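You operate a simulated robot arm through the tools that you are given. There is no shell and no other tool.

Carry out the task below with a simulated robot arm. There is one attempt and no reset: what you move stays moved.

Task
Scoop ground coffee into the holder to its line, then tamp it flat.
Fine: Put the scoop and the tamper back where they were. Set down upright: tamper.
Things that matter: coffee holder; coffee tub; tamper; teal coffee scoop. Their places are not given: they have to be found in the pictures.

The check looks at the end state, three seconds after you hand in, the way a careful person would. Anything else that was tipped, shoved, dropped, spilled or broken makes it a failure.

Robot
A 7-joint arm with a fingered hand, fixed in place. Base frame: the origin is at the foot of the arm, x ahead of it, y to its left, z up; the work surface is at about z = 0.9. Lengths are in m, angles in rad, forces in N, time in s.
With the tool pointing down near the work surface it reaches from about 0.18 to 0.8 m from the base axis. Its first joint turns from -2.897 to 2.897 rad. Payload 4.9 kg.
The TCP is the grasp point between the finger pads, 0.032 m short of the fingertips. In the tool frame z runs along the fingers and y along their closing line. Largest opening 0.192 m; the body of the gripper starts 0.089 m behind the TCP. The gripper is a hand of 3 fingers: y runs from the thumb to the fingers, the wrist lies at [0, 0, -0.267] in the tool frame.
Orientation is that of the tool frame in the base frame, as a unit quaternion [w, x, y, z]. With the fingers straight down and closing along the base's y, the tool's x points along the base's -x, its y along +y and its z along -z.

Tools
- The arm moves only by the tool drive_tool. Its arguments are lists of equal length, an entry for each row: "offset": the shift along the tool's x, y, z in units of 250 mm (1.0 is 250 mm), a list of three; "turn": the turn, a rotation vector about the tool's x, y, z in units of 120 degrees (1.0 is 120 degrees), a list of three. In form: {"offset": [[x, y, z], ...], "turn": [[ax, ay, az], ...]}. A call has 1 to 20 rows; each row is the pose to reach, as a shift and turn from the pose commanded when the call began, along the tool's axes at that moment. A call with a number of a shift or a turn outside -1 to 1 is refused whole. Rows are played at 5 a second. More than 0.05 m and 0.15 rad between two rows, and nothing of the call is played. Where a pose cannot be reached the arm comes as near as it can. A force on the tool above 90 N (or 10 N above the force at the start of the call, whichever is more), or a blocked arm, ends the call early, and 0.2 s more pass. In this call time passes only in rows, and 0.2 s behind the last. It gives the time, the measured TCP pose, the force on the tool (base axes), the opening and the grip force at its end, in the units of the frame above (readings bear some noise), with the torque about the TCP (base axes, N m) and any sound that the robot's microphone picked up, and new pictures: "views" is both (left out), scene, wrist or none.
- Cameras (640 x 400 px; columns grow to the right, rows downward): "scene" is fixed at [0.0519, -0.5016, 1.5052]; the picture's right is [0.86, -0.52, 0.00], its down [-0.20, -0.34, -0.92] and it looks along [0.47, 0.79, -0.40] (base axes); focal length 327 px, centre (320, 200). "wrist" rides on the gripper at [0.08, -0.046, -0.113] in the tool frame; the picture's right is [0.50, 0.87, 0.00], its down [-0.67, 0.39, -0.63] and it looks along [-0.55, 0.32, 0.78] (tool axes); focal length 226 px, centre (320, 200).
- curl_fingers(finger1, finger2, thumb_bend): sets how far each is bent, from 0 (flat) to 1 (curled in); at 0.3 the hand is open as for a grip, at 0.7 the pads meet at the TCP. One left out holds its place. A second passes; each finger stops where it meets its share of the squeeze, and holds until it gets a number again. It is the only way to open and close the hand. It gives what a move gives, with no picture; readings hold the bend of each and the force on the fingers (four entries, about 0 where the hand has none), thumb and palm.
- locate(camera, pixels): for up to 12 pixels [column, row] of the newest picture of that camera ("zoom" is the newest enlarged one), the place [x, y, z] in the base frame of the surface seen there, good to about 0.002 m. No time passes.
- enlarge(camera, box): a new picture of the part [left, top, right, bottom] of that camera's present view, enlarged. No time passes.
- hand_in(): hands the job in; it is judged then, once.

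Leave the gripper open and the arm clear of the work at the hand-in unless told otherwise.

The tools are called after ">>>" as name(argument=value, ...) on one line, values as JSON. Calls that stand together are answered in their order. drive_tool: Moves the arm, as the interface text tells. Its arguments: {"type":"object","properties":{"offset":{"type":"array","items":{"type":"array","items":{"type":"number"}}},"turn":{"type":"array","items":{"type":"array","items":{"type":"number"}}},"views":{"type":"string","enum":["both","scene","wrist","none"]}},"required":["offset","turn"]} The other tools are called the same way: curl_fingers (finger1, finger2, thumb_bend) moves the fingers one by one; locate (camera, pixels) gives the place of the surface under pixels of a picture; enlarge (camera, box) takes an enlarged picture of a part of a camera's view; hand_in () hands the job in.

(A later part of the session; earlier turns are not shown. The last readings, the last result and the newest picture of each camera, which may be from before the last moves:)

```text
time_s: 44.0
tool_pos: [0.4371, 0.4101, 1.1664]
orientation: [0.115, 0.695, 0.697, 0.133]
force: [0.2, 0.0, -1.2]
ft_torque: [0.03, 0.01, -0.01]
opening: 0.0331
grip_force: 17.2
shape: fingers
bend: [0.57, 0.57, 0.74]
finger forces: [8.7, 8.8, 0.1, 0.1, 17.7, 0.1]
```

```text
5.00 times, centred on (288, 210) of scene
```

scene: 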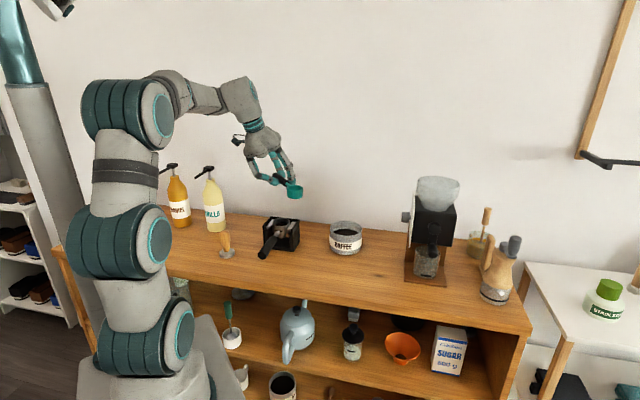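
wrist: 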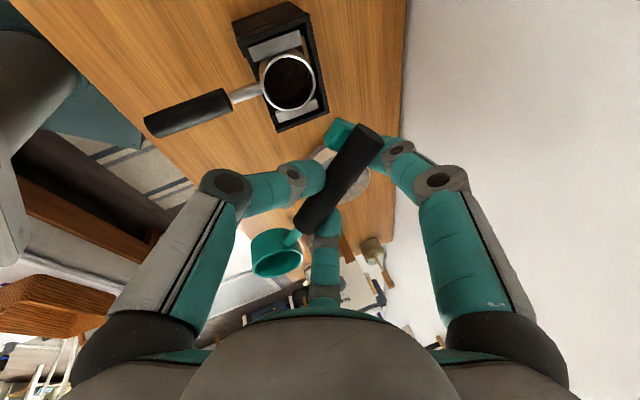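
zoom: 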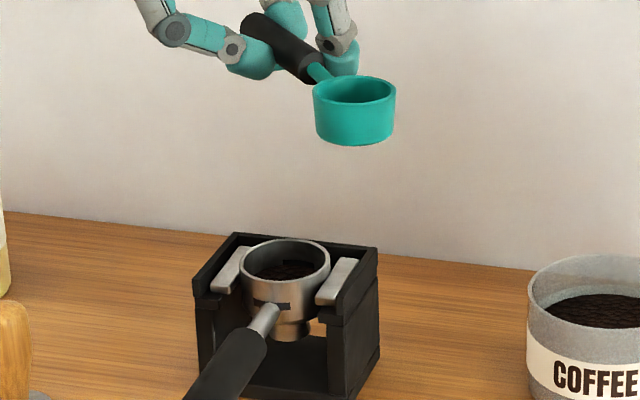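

No spill around the holder. I check the basket's coffee from above in the wrist view, and the scoop's tilt.

>>> locate(camera="zoom", pixels=[[315, 92], [395, 92], [356, 103], [356, 78], [335, 81], [380, 80], [335, 101], [380, 101], [355, 145], [250, 20], [305, 60], [280, 30]])

>>> enlarge(camera="wrist", box=[220, 30, 350, 140])

>>> locate(camera="zoom", pixels=[[330, 240], [300, 220], [370, 230], [330, 290], [340, 190], [380, 280], [300, 280], [260, 240], [420, 250], [340, 330]])

```text
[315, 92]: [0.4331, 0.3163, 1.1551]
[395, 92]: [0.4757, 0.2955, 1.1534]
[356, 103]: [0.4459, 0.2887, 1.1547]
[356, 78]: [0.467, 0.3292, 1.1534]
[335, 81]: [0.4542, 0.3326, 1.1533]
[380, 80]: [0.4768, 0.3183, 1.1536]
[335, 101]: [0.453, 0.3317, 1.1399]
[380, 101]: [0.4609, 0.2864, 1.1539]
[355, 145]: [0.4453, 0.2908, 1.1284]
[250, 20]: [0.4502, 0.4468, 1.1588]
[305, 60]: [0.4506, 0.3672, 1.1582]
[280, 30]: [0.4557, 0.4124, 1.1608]
```

```text
3.64 times, centred on (285, 85) of wrist
```

zoom: 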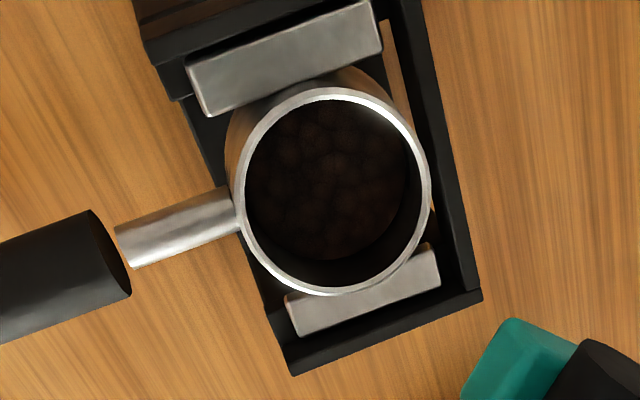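

```text
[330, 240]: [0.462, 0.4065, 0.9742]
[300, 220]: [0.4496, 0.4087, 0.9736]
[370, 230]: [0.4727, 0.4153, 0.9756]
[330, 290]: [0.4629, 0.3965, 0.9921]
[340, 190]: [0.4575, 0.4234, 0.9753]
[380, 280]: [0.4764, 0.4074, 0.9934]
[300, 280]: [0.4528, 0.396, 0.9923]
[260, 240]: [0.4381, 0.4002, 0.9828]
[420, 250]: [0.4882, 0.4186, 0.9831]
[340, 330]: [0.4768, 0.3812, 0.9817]
```

The coffee sits at ≈ 0.975 with nothing spilled. Now I take the scoop back: first undo the 20° roll (tool vertical again, as it was at the grasp) while moving toward its place.

>>> drive_tool(offset=[[-0.08, 0.007, 0.0493], [-0.16, 0.014, 0.0985], [-0.24, 0.021, 0.1478], [-0.32, 0.028, 0.197]], turn=[[0.0417, -0.0031, 0], [0.0834, -0.0063, 0], [0.125, -0.0094, 0], [0.1667, -0.0125, 0]], views="none")

>>> drive_tool(offset=[[-0.0606, 0.0043, 0.075], [-0.1211, 0.0085, 0.15], [-0.1817, 0.0128, 0.225], [-0.2422, 0.017, 0.3], [-0.3028, 0.0213, 0.375], [-0.3633, 0.0255, 0.45], [-0.4239, 0.0298, 0.525], [-0.4844, 0.034, 0.6]], turn=[[0, 0, -0.0469], [0, 0, -0.0938], [0, 0, -0.1406], [0, 0, -0.1875], [0, 0, -0.2344], [0, 0, -0.2812], [0, 0, -0.3281], [0, 0, -0.375]], views="both")

>>> enlarge(camera="scene", box=[285, 225, 381, 297])

```text
time_s: 45.0
tool_pos: [0.4621, 0.3327, 1.1219]
orientation: [0.0, 0.707, 0.707, 0.001]
force: [0.3, -0.2, 0.3]
ft_torque: [0.02, 0.0, -0.01]
opening: 0.0333
grip_force: 17.4
shape: fingers
bend: [0.57, 0.57, 0.74]
finger forces: [9.0, 9.1, 0.0, 0.0, 17.7, 0.0]
```

```text
time_s: 46.8
tool_pos: [0.4693, 0.2096, 0.9699]
orientation: [0.0, 0.382, 0.924, 0.0]
force: [0.0, -0.1, -0.4]
ft_torque: [0.04, 0.04, 0.02]
opening: 0.0331
grip_force: 18.2
shape: fingers
bend: [0.57, 0.57, 0.74]
finger forces: [9.0, 9.1, 0.1, 0.0, 18.0, 0.0]
```

scene: 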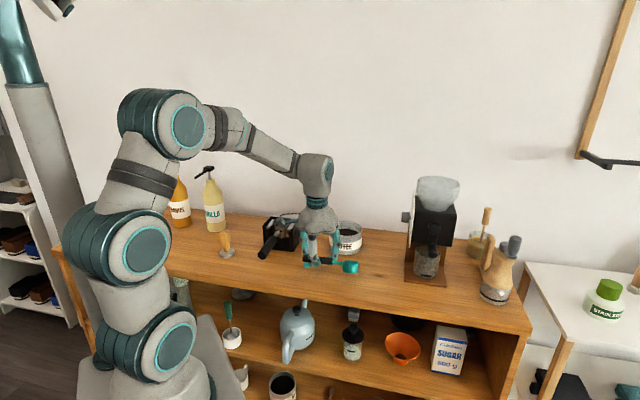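
wrist: 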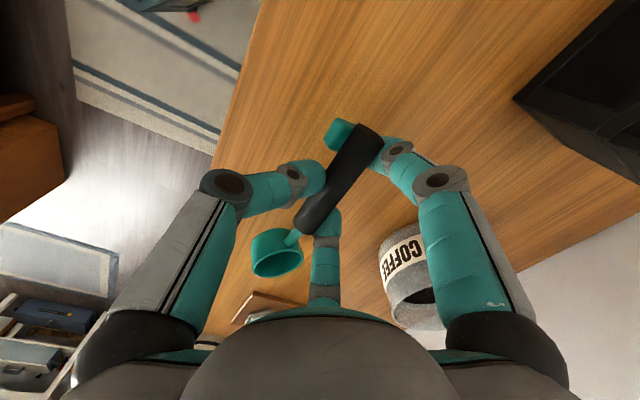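

```text
5.56 times, centred on (333, 261) of scene
```

zoom: 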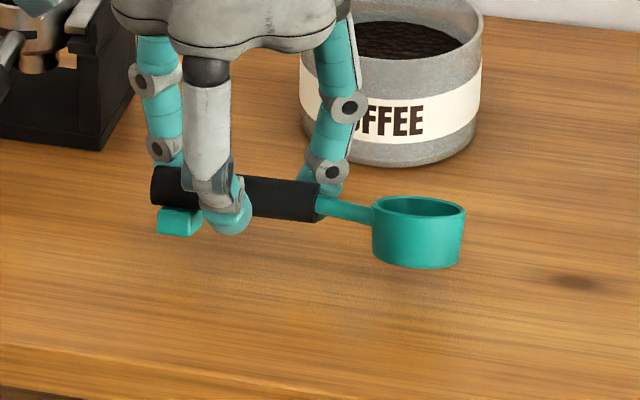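

I check the scoop's position above its resting place before lowering.

>>> locate(camera="zoom", pixels=[[373, 206], [464, 210], [420, 219], [420, 198], [415, 267], [450, 262], [378, 250], [175, 235], [155, 190], [310, 185], [310, 220], [232, 233]])

>>> locate(camera="wrist", pixels=[[256, 240], [302, 252], [275, 276], [280, 232], [258, 268], [295, 268], [350, 160], [320, 205], [372, 130]])

```text
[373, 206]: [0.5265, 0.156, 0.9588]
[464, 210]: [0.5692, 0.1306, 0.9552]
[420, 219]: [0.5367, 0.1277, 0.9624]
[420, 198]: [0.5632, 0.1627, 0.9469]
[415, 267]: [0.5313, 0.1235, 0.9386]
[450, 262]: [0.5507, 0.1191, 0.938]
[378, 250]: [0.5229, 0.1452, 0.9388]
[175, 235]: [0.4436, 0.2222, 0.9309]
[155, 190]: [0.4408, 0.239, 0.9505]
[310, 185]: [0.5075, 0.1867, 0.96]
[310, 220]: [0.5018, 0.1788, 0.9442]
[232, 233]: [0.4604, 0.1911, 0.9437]
```

```text
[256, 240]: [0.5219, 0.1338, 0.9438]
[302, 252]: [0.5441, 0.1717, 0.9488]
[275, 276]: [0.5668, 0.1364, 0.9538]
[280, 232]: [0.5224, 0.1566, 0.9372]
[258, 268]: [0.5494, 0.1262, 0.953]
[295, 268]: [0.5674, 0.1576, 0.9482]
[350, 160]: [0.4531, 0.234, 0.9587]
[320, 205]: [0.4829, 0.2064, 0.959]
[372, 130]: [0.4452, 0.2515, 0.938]
```

The cup is ≈ 2.5 mm off along its length; I correct that and lower 18 mm so the cup's lowest edge is just about at the table.

>>> drive_tool(offset=[[0.01, 0, 0.03], [0.01, 0, 0.052], [0.01, 0, 0.066], [0.01, 0, 0.072]], turn=[[0, 0, 0], [0, 0, 0], [0, 0, 0], [0, 0, 0]], views="none")

>>> enlarge(camera="scene", box=[285, 225, 381, 297])

>>> locate(camera="zoom", pixels=[[415, 290], [450, 285], [175, 257], [232, 255]])

```text
time_s: 47.8
tool_pos: [0.4663, 0.2109, 0.9529]
orientation: [0.001, 0.382, 0.924, 0.0]
force: [0.6, 0.1, -2.1]
ft_torque: [0.02, 0.01, 0.01]
opening: 0.033
grip_force: 17.9
shape: fingers
bend: [0.57, 0.57, 0.74]
finger forces: [9.0, 9.2, 0.1, 0.0, 17.9, 0.0]
```

```text
5.56 times, centred on (333, 261) of scene
```

zoom: 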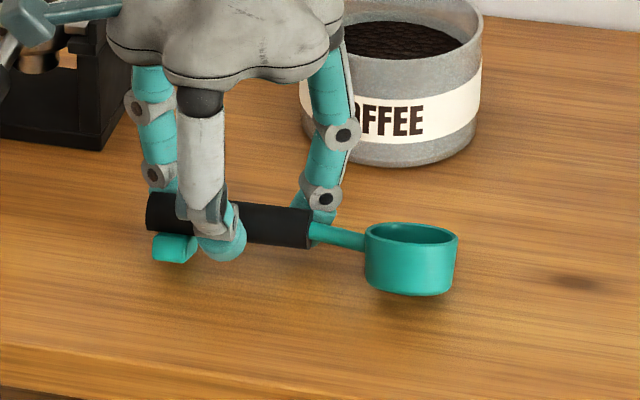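

```text
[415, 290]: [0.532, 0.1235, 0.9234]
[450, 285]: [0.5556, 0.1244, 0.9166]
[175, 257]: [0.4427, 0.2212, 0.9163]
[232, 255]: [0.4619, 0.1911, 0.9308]
```

The raised side of the cup bottom is at ≈ 0.921, so its lower edge is ≈ 4 mm above the table. I lower 3 mm more and start loosening the thumb gently.

>>> drive_tool(offset=[[0, 0, 0.006], [0, 0, 0.012]], turn=[[0, 0, 0], [0, 0, 0]], views="none")

>>> curl_fingers(thumb_bend=0.7)

>>> enlarge(camera="scene", box=[285, 225, 381, 297])

```text
time_s: 48.4
tool_pos: [0.4674, 0.2116, 0.9496]
orientation: [0.001, 0.383, 0.924, 0.001]
force: [-1.0, 0.3, 3.6]
ft_torque: [0.04, -0.08, -0.01]
opening: 0.0331
grip_force: 19.0
shape: fingers
bend: [0.57, 0.57, 0.74]
finger forces: [9.0, 8.9, 0.0, 0.0, 19.1, 0.0]
```

```text
time_s: 49.4
tool_pos: [0.468, 0.2115, 0.9498]
orientation: [0.0, 0.382, 0.924, 0.001]
force: [0.0, -0.3, 3.3]
ft_torque: [0.15, 0.04, -0.01]
opening: 0.0321
grip_force: 8.2
shape: fingers
bend: [0.59, 0.6, 0.68]
finger forces: [5.6, 3.7, 0.0, 0.0, 7.4, 0.0]
```

```text
5.56 times, centred on (333, 261) of scene
```

zoom: 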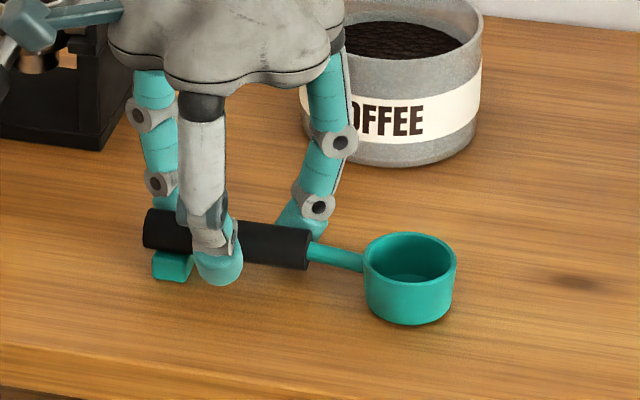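

The scoop rolled back level and is touching down. I now open fingers and thumb gradually.

>>> curl_fingers(finger1=0.56, finger2=0.56, thumb_bend=0.66)

>>> enlarge(camera="scene", box=[285, 225, 381, 297])

>>> locate(camera="zoom", pixels=[[363, 252], [456, 252], [410, 275], [410, 235], [405, 324], [148, 230], [300, 230], [300, 265], [170, 280], [385, 300]])

```text
time_s: 50.4
tool_pos: [0.4674, 0.2117, 0.9481]
orientation: [0.001, 0.383, 0.924, 0.0]
force: [0.2, -0.6, 0.8]
ft_torque: [0.02, -0.03, -0.05]
opening: 0.0389
grip_force: 0.7
shape: fingers
bend: [0.57, 0.56, 0.66]
finger forces: [0.8, 0.2, 0.0, 0.0, 0.7, 0.1]
```

```text
5.56 times, centred on (333, 261) of scene
```

zoom: 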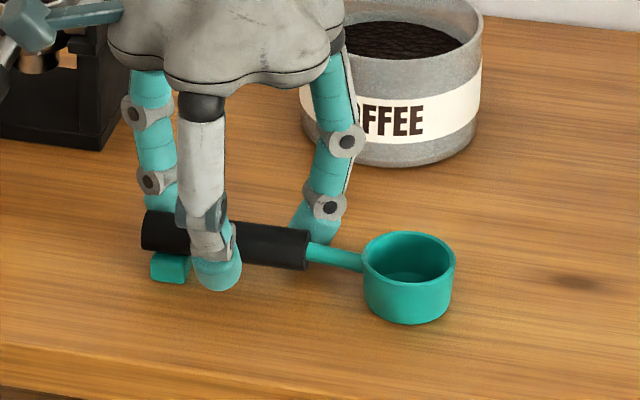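

```text
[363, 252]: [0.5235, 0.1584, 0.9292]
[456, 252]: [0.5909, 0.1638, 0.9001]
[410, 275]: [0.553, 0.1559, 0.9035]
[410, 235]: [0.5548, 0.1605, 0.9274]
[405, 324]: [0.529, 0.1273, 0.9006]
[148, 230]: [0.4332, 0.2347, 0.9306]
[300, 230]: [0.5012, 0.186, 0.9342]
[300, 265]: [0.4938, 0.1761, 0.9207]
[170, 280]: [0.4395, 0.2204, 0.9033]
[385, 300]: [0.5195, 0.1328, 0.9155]
```

The scoop stands level on the table within a few mm of its original place. I open the hand fully to 0.46 and check.

>>> curl_fingers(finger1=0.5, finger2=0.5, thumb_bend=0.58)

>>> curl_fingers(finger1=0.46, finger2=0.46, thumb_bend=0.48)

>>> enlarge(camera="wrist", box=[180, 80, 460, 280])

```text
time_s: 51.4
tool_pos: [0.4687, 0.2117, 0.9491]
orientation: [0.001, 0.382, 0.924, 0.0]
force: [-0.1, 0.1, 0.0]
ft_torque: [0.01, 0.0, 0.02]
opening: 0.0693
grip_force: 0.0
shape: fingers
bend: [0.5, 0.5, 0.57]
finger forces: [0.0, 0.0, 0.0, 0.0, 0.0, 0.1]
```

```text
time_s: 52.4
tool_pos: [0.4667, 0.2118, 0.9484]
orientation: [-0.001, 0.383, 0.924, 0.0]
force: [-0.3, -0.2, -0.5]
ft_torque: [0.01, -0.01, 0.02]
opening: 0.0965
grip_force: 0.1
shape: fingers
bend: [0.46, 0.46, 0.48]
finger forces: [0.0, 0.0, 0.1, 0.0, 0.0, 0.0]
```

```text
2.00 times, centred on (320, 180) of wrist
```

zoom: 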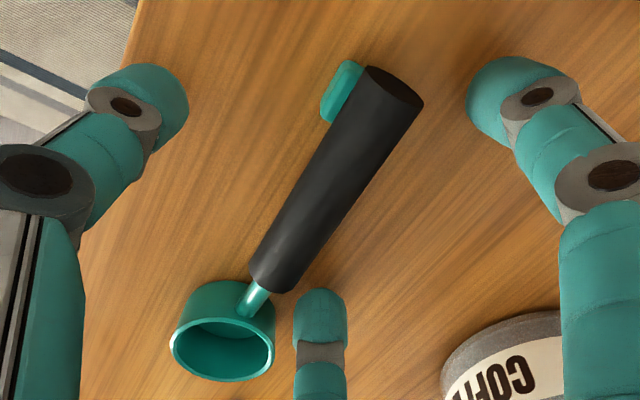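

The scoop stands free. I raise the hand straight up, then travel toward the tamper.

>>> drive_tool(offset=[[0, 0, -0.08], [0, 0, -0.2], [0, 0, -0.36], [0, 0, -0.52], [0, 0, -0.68]], turn=[[0, 0, 0], [0, 0, 0], [0, 0, 0], [0, 0, 0], [0, 0, 0]], views="both")

>>> enlarge(camera="scene", box=[290, 255, 370, 305])

>>> locate(camera="zoom", pixels=[[102, 80], [110, 55], [220, 68], [330, 84], [414, 124], [539, 124], [478, 159], [480, 86], [470, 211], [130, 150]])

```text
time_s: 53.6
tool_pos: [0.4672, 0.2138, 1.1188]
orientation: [0.0, 0.383, 0.924, -0.002]
force: [0.1, -0.4, 0.9]
ft_torque: [0.01, 0.01, 0.01]
opening: 0.0965
grip_force: 0.1
shape: fingers
bend: [0.46, 0.46, 0.48]
finger forces: [0.1, 0.0, 0.0, 0.1, 0.0, 0.0]
```

scene: 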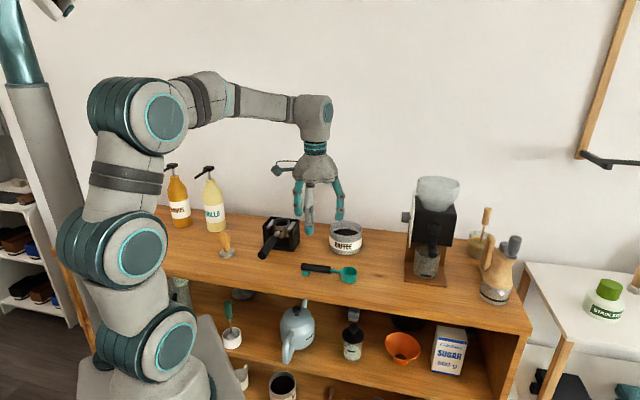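
wrist: 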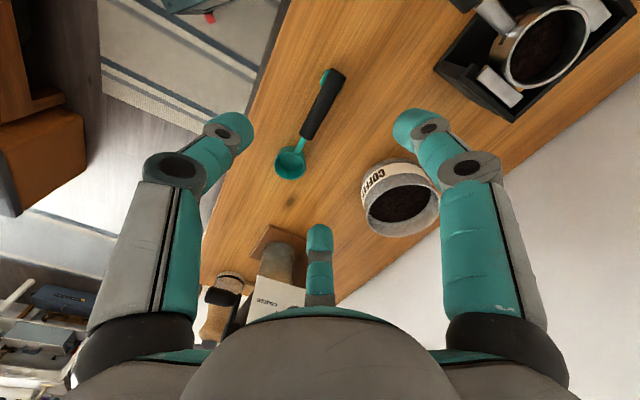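

```text
8.00 times, centred on (330, 280) of scene
```

zoom: 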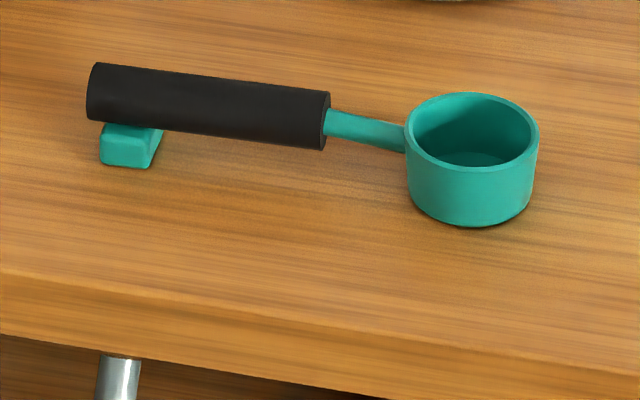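

```text
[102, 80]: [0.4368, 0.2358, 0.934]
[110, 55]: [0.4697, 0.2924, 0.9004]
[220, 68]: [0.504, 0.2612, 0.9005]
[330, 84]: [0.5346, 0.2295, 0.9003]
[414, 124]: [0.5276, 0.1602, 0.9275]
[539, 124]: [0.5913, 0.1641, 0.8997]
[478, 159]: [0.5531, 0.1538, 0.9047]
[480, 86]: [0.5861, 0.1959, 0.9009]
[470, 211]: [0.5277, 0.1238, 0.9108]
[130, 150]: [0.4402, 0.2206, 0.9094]
```

The scoop is back within about 5 mm. Now I travel (at fingertip height ≈ 1.08) toward the tamper at ≈ (0.272, 0.46).

>>> drive_tool(offset=[[0.13, 0.016, 0], [0.3, 0.037, 0], [0.48, 0.059, 0], [0.66, 0.081, 0], [0.82, 0.101, 0], [0.96, 0.118, 0]], turn=[[0, 0, 0], [0, 0, 0], [0, 0, 0], [0, 0, 0], [0, 0, 0], [0, 0, 0]], views="both")

>>> enlarge(camera="wrist", box=[220, 60, 420, 200])

```text
time_s: 55.0
tool_pos: [0.3182, 0.4053, 1.1211]
orientation: [0.001, 0.382, 0.924, 0.0]
force: [-0.1, 0.7, 0.5]
ft_torque: [-0.03, -0.02, 0.05]
opening: 0.0968
grip_force: 0.0
shape: fingers
bend: [0.46, 0.46, 0.48]
finger forces: [0.0, 0.0, 0.0, 0.0, 0.0, 0.0]
```

scene: 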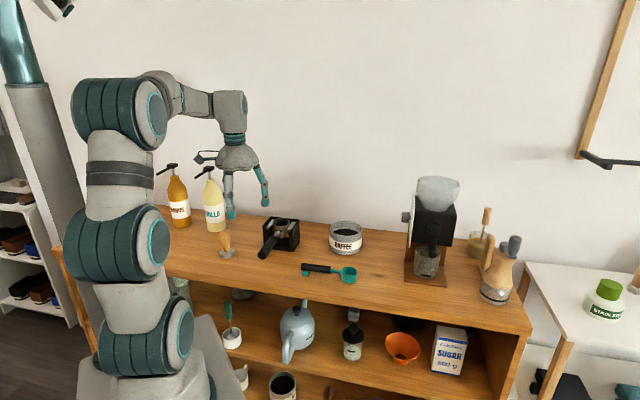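
wrist: 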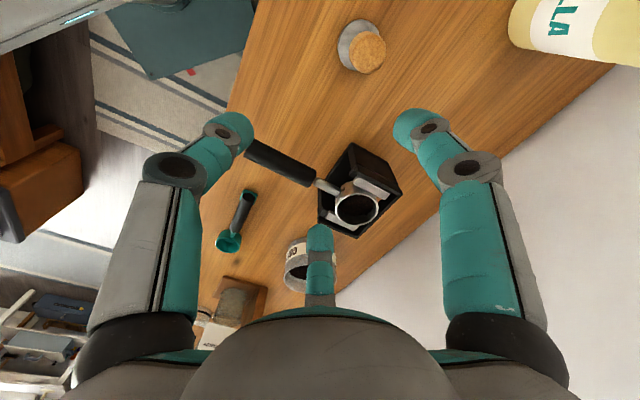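

```text
2.86 times, centred on (320, 130) of wrist
```

zoom: 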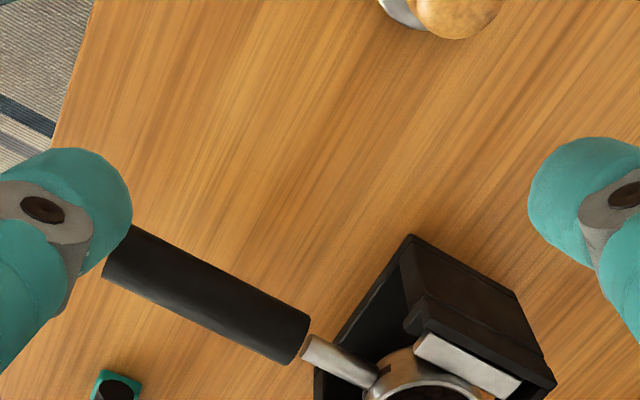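

Now I see the tamper from above at wrist (362,48). I zoom on it and locate its base and handle.

>>> enlarge(camera="wrist", box=[320, 5, 400, 85])

>>> locate(camera="wrist", pixels=[[362, 20], [340, 45], [345, 62], [380, 35], [350, 35], [368, 52], [352, 55], [385, 55], [368, 72], [370, 35]])

>>> enlarge(camera="scene", box=[206, 224, 246, 264])

```text
5.00 times, centred on (360, 45) of wrist
```

zoom: 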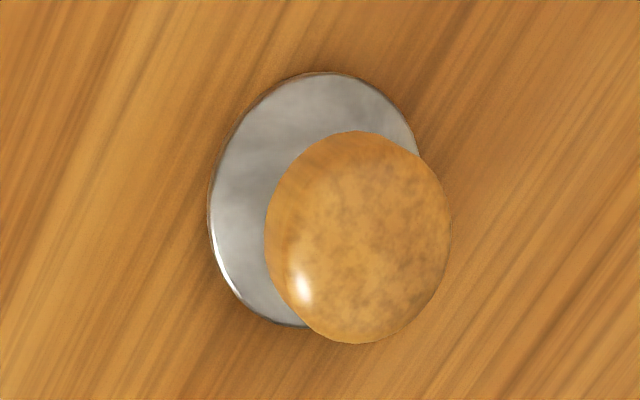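

```text
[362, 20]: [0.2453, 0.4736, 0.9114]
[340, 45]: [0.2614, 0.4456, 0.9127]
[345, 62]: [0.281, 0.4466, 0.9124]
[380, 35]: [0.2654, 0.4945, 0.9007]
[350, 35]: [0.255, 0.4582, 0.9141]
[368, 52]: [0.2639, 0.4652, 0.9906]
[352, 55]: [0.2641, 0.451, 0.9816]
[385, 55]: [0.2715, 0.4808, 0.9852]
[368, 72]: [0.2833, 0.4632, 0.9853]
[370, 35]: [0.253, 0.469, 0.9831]
```

```text
10.00 times, centred on (226, 244) of scene
```

zoom: 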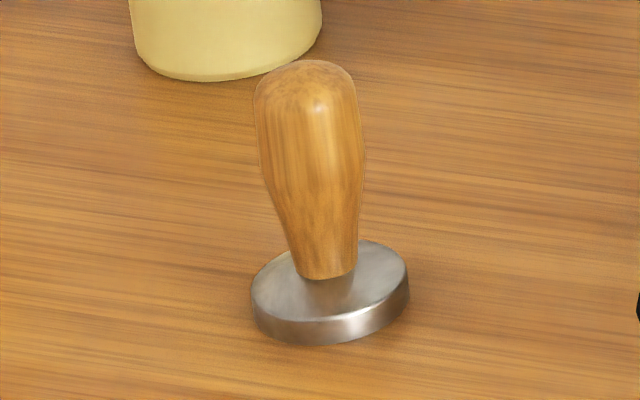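

>>> locate(camera="zoom", pixels=[[254, 290], [406, 275], [330, 318], [330, 341], [258, 120], [360, 130], [305, 64], [300, 265], [350, 265], [270, 180], [360, 180], [310, 130]])

```text
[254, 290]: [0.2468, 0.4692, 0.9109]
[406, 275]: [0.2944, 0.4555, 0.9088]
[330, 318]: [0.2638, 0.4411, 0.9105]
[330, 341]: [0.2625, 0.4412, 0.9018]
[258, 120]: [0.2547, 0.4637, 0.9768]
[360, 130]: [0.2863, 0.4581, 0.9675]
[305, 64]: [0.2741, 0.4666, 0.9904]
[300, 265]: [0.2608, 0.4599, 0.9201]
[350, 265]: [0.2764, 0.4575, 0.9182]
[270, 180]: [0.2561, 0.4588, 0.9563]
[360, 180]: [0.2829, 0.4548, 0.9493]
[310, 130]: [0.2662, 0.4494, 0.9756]
```

Tamper axis ≈ (0.2706, 0.4649), handle radius ≈ 0.016, base radius ≈ 0.0255. I go above it, fingertips just over the handle top, and look.

>>> drive_tool(offset=[[0.1, 0.015, 0], [0.22, 0.033, 0.05], [0.314, 0.0464, 0.14], [0.314, 0.0464, 0.236]], turn=[[0, 0, 0], [0, 0, 0], [0, 0, 0], [0, 0, 0]], views="both")

>>> enlarge(camera="wrist", box=[240, 120, 400, 240])

>>> enlarge(camera="scene", box=[186, 190, 266, 270])

```text
time_s: 56.0
tool_pos: [0.27, 0.4674, 1.0606]
orientation: [0.0, 0.382, 0.924, 0.001]
force: [-0.8, -0.8, -0.2]
ft_torque: [0.02, 0.03, -0.01]
opening: 0.097
grip_force: 0.0
shape: fingers
bend: [0.46, 0.46, 0.48]
finger forces: [0.0, 0.0, 0.0, 0.0, 0.1, 0.0]
```

scene: 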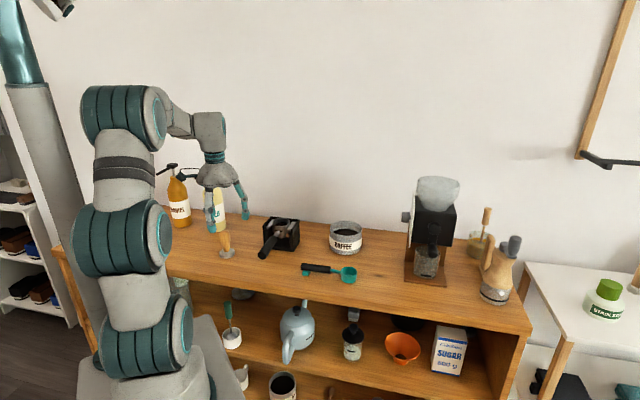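
wrist: 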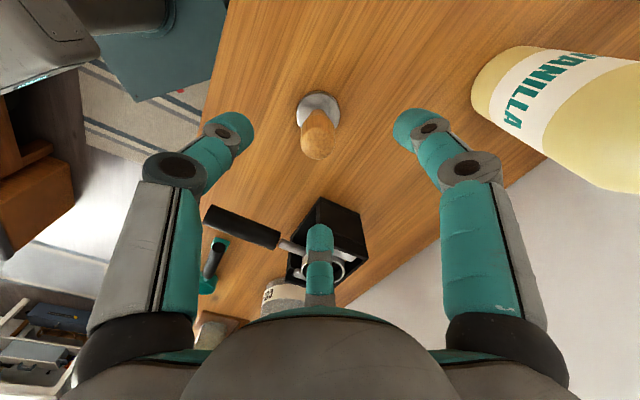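

```text
3.33 times, centred on (320, 180) of wrist
```

zoom: 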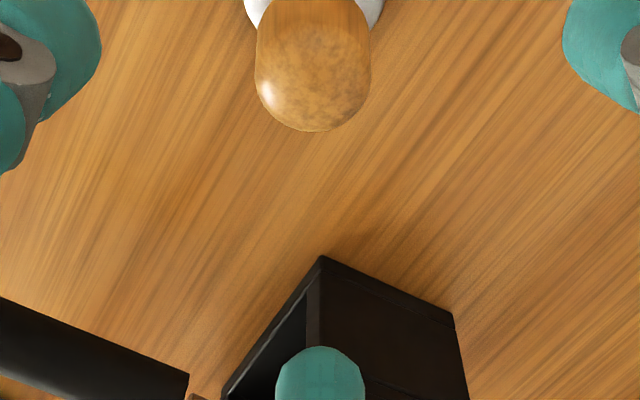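

```text
5.00 times, centred on (226, 230) of scene
```

zoom: 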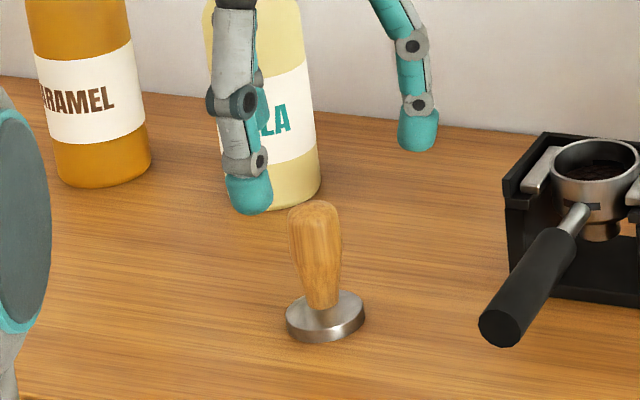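

The tool axis should project to column 320, row ≈ 151 at the handle-top height; the handle top appears at about (318, 146). I locate its outline for a fine correction.

>>> enlarge(camera="wrist", box=[270, 80, 370, 170])

>>> locate(camera="wrist", pixels=[[302, 140], [334, 140], [318, 157], [318, 147], [310, 152], [326, 152], [298, 112], [339, 112], [318, 95], [318, 130]])

```text
4.44 times, centred on (320, 125) of wrist
```

zoom: 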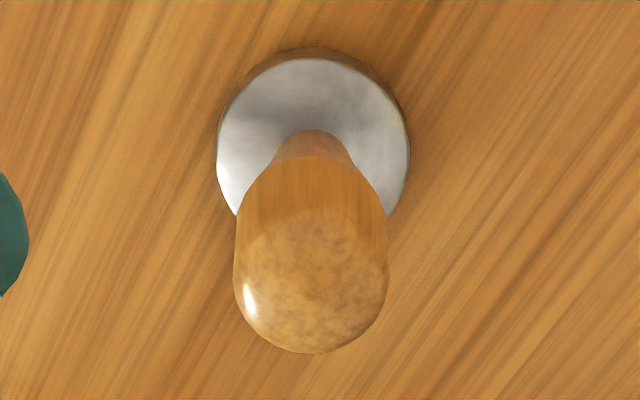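

```text
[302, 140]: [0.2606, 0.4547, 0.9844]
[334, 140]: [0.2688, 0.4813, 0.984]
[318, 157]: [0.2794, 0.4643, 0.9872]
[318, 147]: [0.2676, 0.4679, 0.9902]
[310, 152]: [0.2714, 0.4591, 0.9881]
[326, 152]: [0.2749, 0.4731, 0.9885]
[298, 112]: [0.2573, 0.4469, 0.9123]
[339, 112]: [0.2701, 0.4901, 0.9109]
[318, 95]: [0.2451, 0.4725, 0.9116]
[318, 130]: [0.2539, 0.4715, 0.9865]
```

The tamper axis is ≈ (0.267, 0.466), about 3–4 mm from the tool axis. I correct that and descend to TCP z ≈ 0.976 around the handle.

>>> drive_tool(offset=[[0.0128, -0.0064, 0.06], [0.0128, -0.0064, 0.16], [0.0128, -0.0064, 0.25], [0.0128, -0.0064, 0.31], [0.0128, -0.0064, 0.336]], turn=[[0, 0, 0], [0, 0, 0], [0, 0, 0], [0, 0, 0], [0, 0, 0]], views="both")

>>> enlarge(camera="scene", box=[186, 190, 266, 270])

>>> enlarge(camera="wrist", box=[220, 100, 420, 240])

```text
time_s: 57.2
tool_pos: [0.2667, 0.4671, 0.9757]
orientation: [0.001, 0.383, 0.924, 0.0]
force: [-0.2, 0.3, 0.1]
ft_torque: [-0.01, -0.02, 0.02]
opening: 0.0971
grip_force: 0.0
shape: fingers
bend: [0.46, 0.46, 0.48]
finger forces: [0.0, 0.1, 0.0, 0.1, 0.0, 0.0]
```

scene: 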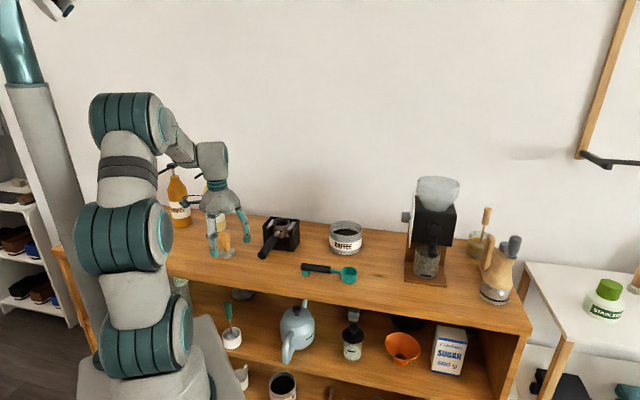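
wrist: 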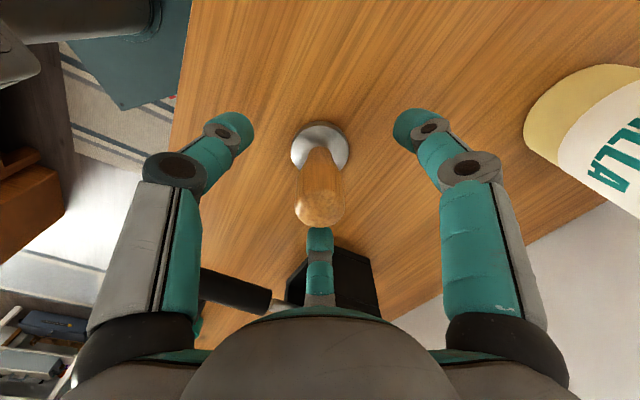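

```text
5.00 times, centred on (226, 230) of scene
```

zoom: 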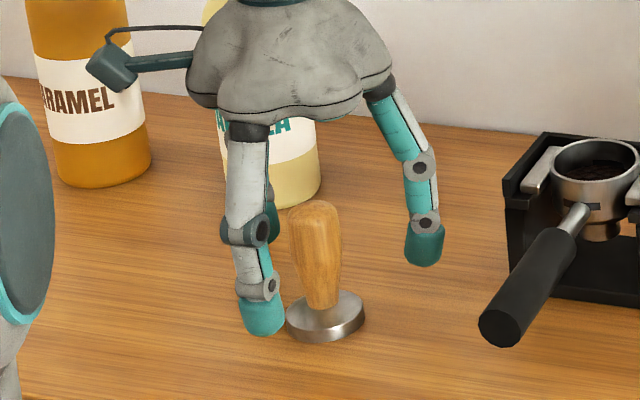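

```text
2.86 times, centred on (320, 170) of wrist
```

zoom: 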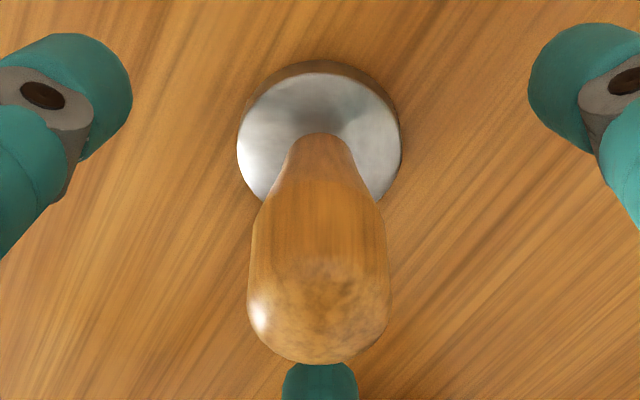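

The tamper is centred between the three digits. I close all three evenly, first to 0.56.

>>> curl_fingers(finger1=0.56, finger2=0.56, thumb_bend=0.56)

>>> enlarge(camera="wrist", box=[220, 100, 420, 240])

>>> enlarge(camera="scene", box=[186, 190, 266, 270])

```text
time_s: 58.2
tool_pos: [0.2666, 0.4681, 0.9758]
orientation: [0.0, 0.382, 0.924, 0.0]
force: [0.6, 0.3, 0.5]
ft_torque: [0.0, 0.0, -0.03]
opening: 0.0595
grip_force: 0.0
shape: fingers
bend: [0.56, 0.56, 0.56]
finger forces: [0.0, 0.0, 0.0, 0.1, 0.0, 0.0]
```

```text
2.86 times, centred on (320, 170) of wrist
```

zoom: 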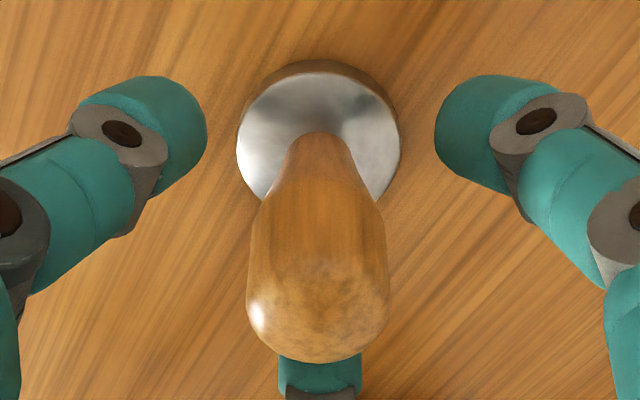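

```text
5.00 times, centred on (226, 230) of scene
```

zoom: 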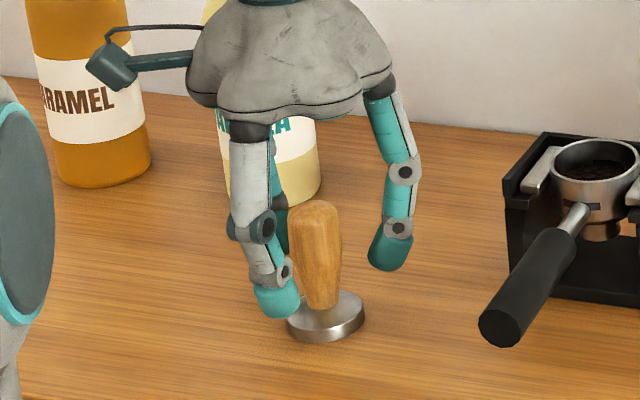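

>>> curl_fingers(finger1=0.61, finger2=0.61, thumb_bend=0.61)

>>> enlarge(camera="wrist", box=[220, 100, 420, 240])

>>> enlarge(camera="scene", box=[186, 190, 266, 270])

```text
time_s: 59.2
tool_pos: [0.2674, 0.4673, 0.9746]
orientation: [-0.001, 0.383, 0.924, 0.0]
force: [-0.4, 0.0, 0.2]
ft_torque: [-0.01, 0.0, 0.0]
opening: 0.0384
grip_force: 0.0
shape: fingers
bend: [0.61, 0.61, 0.61]
finger forces: [0.0, 0.0, 0.0, 0.0, 0.0, 0.0]
```

```text
2.86 times, centred on (320, 170) of wrist
```

zoom: 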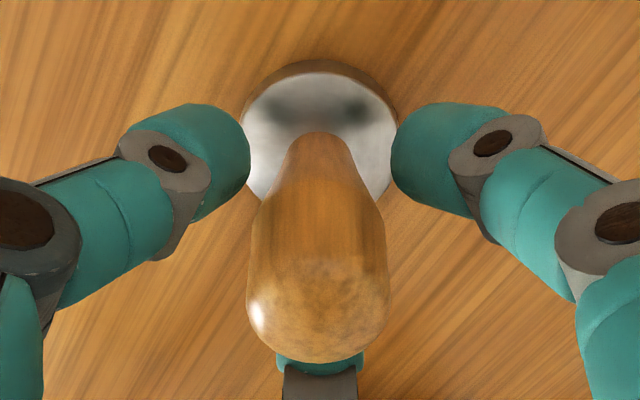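

```text
5.00 times, centred on (226, 230) of scene
```

zoom: 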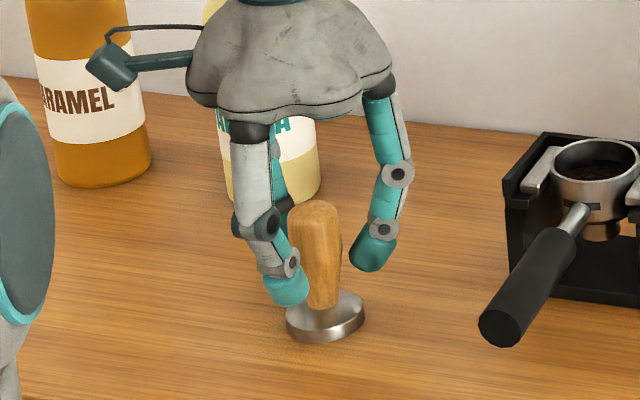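

Still symmetric and clear. Next 0.65.

>>> curl_fingers(finger1=0.65, finger2=0.65, thumb_bend=0.65)

>>> enlarge(camera="wrist", box=[220, 100, 420, 240])

```text
time_s: 60.2
tool_pos: [0.2676, 0.4672, 0.9762]
orientation: [0.001, 0.382, 0.924, 0.0]
force: [0.7, -0.9, -0.7]
ft_torque: [-0.06, -0.02, -0.01]
opening: 0.0264
grip_force: 3.1
shape: fingers
bend: [0.64, 0.63, 0.64]
finger forces: [1.3, 2.5, 0.0, 0.1, 2.0, 0.1]
```

```text
2.86 times, centred on (320, 170) of wrist
```

zoom: 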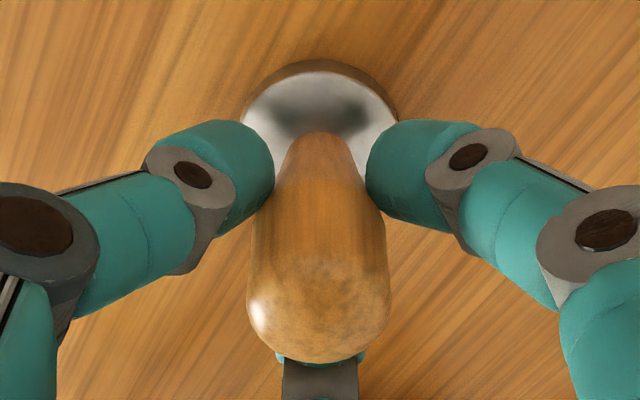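

Even light contact on all three. I tighten to 0.76.

>>> curl_fingers(finger1=0.76, finger2=0.76, thumb_bend=0.76)

>>> enlarge(camera="wrist", box=[220, 100, 420, 240])

>>> enlarge(camera="scene", box=[186, 190, 266, 270])

```text
time_s: 61.2
tool_pos: [0.2675, 0.4672, 0.976]
orientation: [0.0, 0.382, 0.924, 0.001]
force: [-1.2, 0.6, 2.5]
ft_torque: [0.02, 0.0, 0.02]
opening: 0.0232
grip_force: 20.7
shape: fingers
bend: [0.64, 0.63, 0.67]
finger forces: [11.9, 12.6, 0.0, 0.1, 16.9, 0.0]
```

```text
2.86 times, centred on (320, 170) of wrist
```

zoom: 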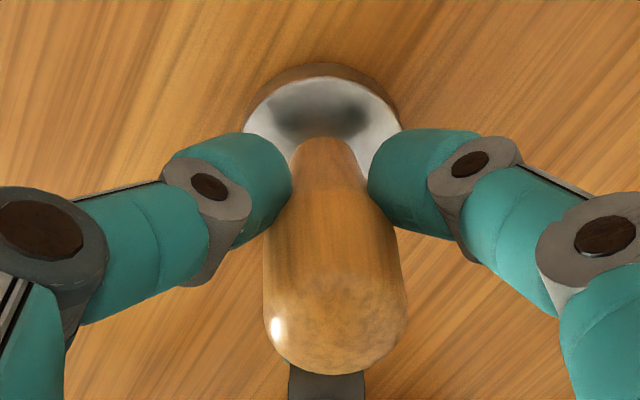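

```text
5.00 times, centred on (226, 230) of scene
```

zoom: 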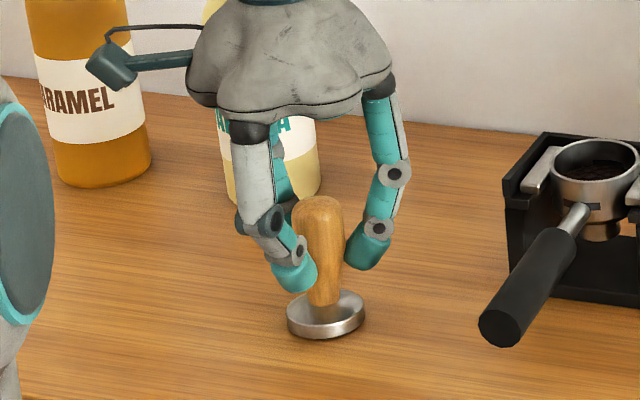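

The thumb pushed the handle top a few mm toward the fingers. I balance by easing the thumb to 0.71 with fingers at 0.78.

>>> curl_fingers(finger1=0.78, finger2=0.78, thumb_bend=0.71)

>>> enlarge(camera="wrist", box=[220, 100, 420, 240])

>>> enlarge(camera="scene", box=[196, 210, 256, 270])

```text
time_s: 62.2
tool_pos: [0.2678, 0.4664, 0.9765]
orientation: [0.001, 0.382, 0.924, -0.001]
force: [-0.4, -0.2, -0.8]
ft_torque: [-0.07, 0.0, 0.0]
opening: 0.0231
grip_force: 16.4
shape: fingers
bend: [0.64, 0.63, 0.66]
finger forces: [9.8, 11.0, 0.1, 0.0, 12.5, 0.0]
```

```text
2.86 times, centred on (320, 170) of wrist
```

zoom: 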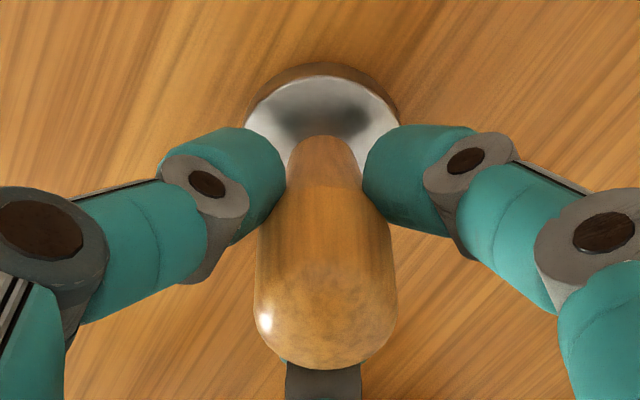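

```text
6.67 times, centred on (226, 240) of scene
```

zoom: 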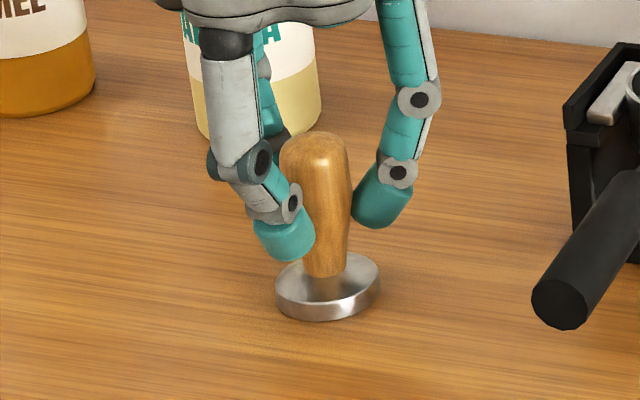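

Balanced now (≈ 10, 11, 12.5 N). I check that the tamper is upright and still flat on the table.

>>> locate(camera="zoom", pixels=[[278, 288], [377, 270], [330, 303], [325, 320], [360, 310], [285, 305], [315, 136], [285, 165], [347, 165], [308, 270], [345, 265]])

>>> locate(camera="wrist", pixels=[[320, 131], [310, 140], [332, 140], [306, 150], [337, 150], [322, 205], [310, 215], [335, 215], [322, 225]])

```text
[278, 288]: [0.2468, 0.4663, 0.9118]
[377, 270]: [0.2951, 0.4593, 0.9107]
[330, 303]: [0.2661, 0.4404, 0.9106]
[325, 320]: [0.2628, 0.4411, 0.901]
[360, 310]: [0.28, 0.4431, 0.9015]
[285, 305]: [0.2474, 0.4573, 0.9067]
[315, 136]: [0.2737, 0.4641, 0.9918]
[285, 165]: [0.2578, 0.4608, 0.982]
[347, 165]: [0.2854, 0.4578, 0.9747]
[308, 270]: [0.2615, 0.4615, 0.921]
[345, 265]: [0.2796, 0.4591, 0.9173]
```

```text
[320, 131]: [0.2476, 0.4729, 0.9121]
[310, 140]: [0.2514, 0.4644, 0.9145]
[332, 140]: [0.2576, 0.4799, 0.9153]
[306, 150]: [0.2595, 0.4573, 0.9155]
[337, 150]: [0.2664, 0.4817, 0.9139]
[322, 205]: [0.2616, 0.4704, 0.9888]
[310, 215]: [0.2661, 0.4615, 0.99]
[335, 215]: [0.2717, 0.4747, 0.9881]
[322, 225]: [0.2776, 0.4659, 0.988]
```

Tamper is upright and flat. I lift it slowly straight up 6 cm and recheck.

>>> drive_tool(offset=[[0, 0, -0.02], [0, 0, -0.06], [0, 0, -0.12], [0, 0, -0.18], [0, 0, -0.24]], turn=[[0, 0, 0], [0, 0, 0], [0, 0, 0], [0, 0, 0], [0, 0, 0]], views="both")

>>> enlarge(camera="scene", box=[196, 190, 256, 250])

>>> enlarge(camera="wrist", box=[220, 100, 420, 240])

```text
time_s: 63.4
tool_pos: [0.269, 0.4682, 1.035]
orientation: [0.0, 0.383, 0.924, 0.0]
force: [0.4, -0.1, -3.6]
ft_torque: [0.01, 0.0, -0.01]
opening: 0.0231
grip_force: 16.1
shape: fingers
bend: [0.64, 0.63, 0.66]
finger forces: [9.7, 11.1, 0.1, 0.0, 11.6, 0.0]
```

scene: 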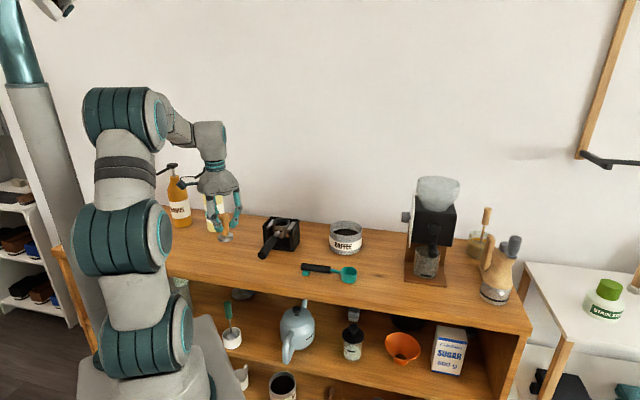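
wrist: 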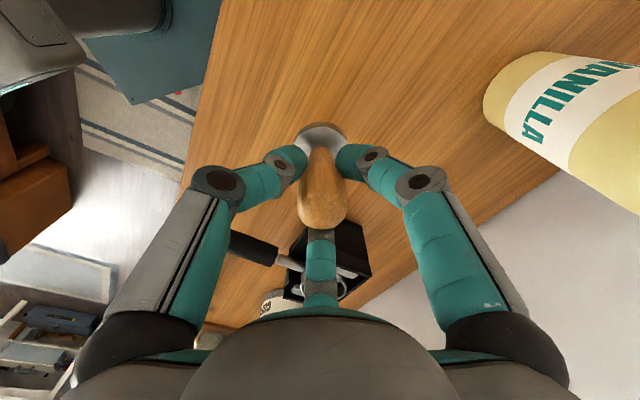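

```text
6.67 times, centred on (226, 220) of scene
```

zoom: 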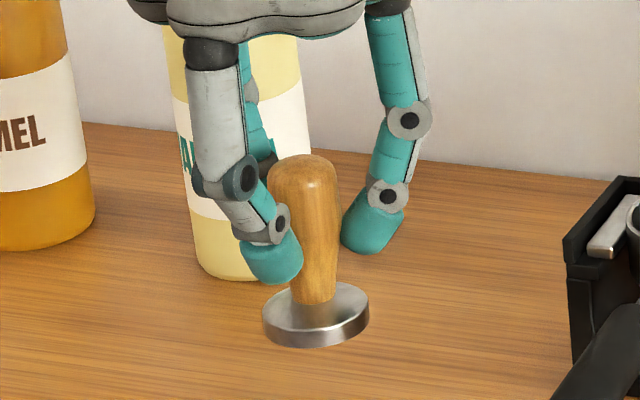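

```text
2.86 times, centred on (320, 170) of wrist
```

zoom: 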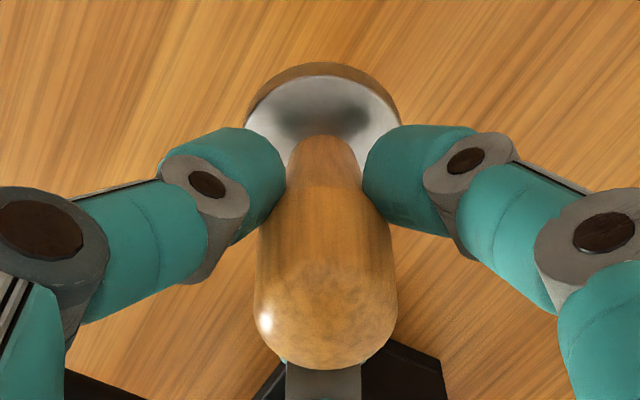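

Lifted firmly (≈ 3.6 N weight). I check the base's level and its position relative to the tool.

>>> locate(camera="zoom", pixels=[[266, 318], [366, 305], [300, 330], [330, 330], [350, 322], [280, 326], [355, 290], [280, 300], [316, 346], [345, 340], [275, 337], [303, 158]])

>>> locate(camera="wrist", pixels=[[320, 129], [310, 131], [331, 131], [301, 138], [341, 138], [296, 145], [346, 145], [308, 150], [335, 150], [322, 222], [322, 212], [330, 205]])

```text
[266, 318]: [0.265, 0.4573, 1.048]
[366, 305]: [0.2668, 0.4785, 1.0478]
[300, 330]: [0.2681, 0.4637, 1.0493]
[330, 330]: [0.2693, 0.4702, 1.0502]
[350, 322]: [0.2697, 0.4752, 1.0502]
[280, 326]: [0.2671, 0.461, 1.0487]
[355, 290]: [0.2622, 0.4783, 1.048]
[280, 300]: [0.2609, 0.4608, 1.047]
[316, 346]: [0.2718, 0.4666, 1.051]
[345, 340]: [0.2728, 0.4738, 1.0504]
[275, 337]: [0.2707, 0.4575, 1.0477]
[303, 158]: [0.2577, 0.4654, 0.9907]
```

```text
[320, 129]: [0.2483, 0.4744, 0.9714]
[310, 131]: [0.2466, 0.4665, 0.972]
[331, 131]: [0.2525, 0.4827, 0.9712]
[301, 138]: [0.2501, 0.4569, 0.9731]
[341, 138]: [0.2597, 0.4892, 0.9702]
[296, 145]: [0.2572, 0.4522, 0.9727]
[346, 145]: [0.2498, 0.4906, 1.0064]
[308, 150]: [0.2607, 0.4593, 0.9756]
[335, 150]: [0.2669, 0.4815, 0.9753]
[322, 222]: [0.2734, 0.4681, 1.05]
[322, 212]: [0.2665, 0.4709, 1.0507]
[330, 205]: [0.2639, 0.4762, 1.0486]
```

I re-zoom the scene camera on the lifted tamper and locate base points there.

>>> enlarge(camera="scene", box=[206, 210, 246, 250])

>>> locate(camera="zoom", pixels=[[242, 250], [398, 238], [320, 279], [270, 265], [365, 265], [250, 232], [385, 222], [300, 300], [360, 292], [255, 285], [285, 245], [355, 245]])

```text
10.00 times, centred on (226, 230) of scene
```

zoom: 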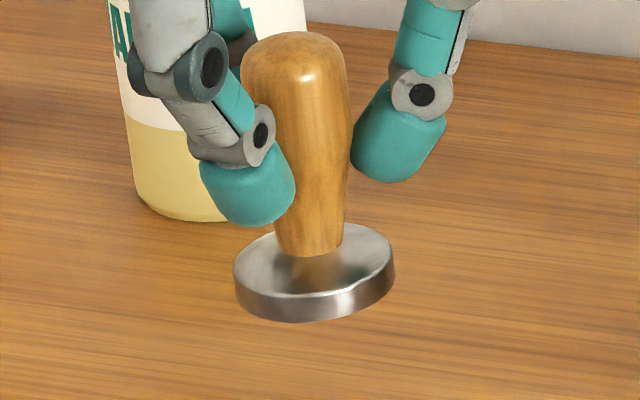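

```text
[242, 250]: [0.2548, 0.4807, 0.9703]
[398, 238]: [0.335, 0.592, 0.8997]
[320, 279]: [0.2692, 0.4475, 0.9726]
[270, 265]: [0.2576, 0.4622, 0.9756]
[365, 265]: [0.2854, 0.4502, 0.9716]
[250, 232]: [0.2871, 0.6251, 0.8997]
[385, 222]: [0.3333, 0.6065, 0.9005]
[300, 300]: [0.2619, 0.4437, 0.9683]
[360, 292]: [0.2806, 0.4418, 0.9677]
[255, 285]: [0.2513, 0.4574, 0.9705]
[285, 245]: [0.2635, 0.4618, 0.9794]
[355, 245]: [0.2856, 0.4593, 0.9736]
```

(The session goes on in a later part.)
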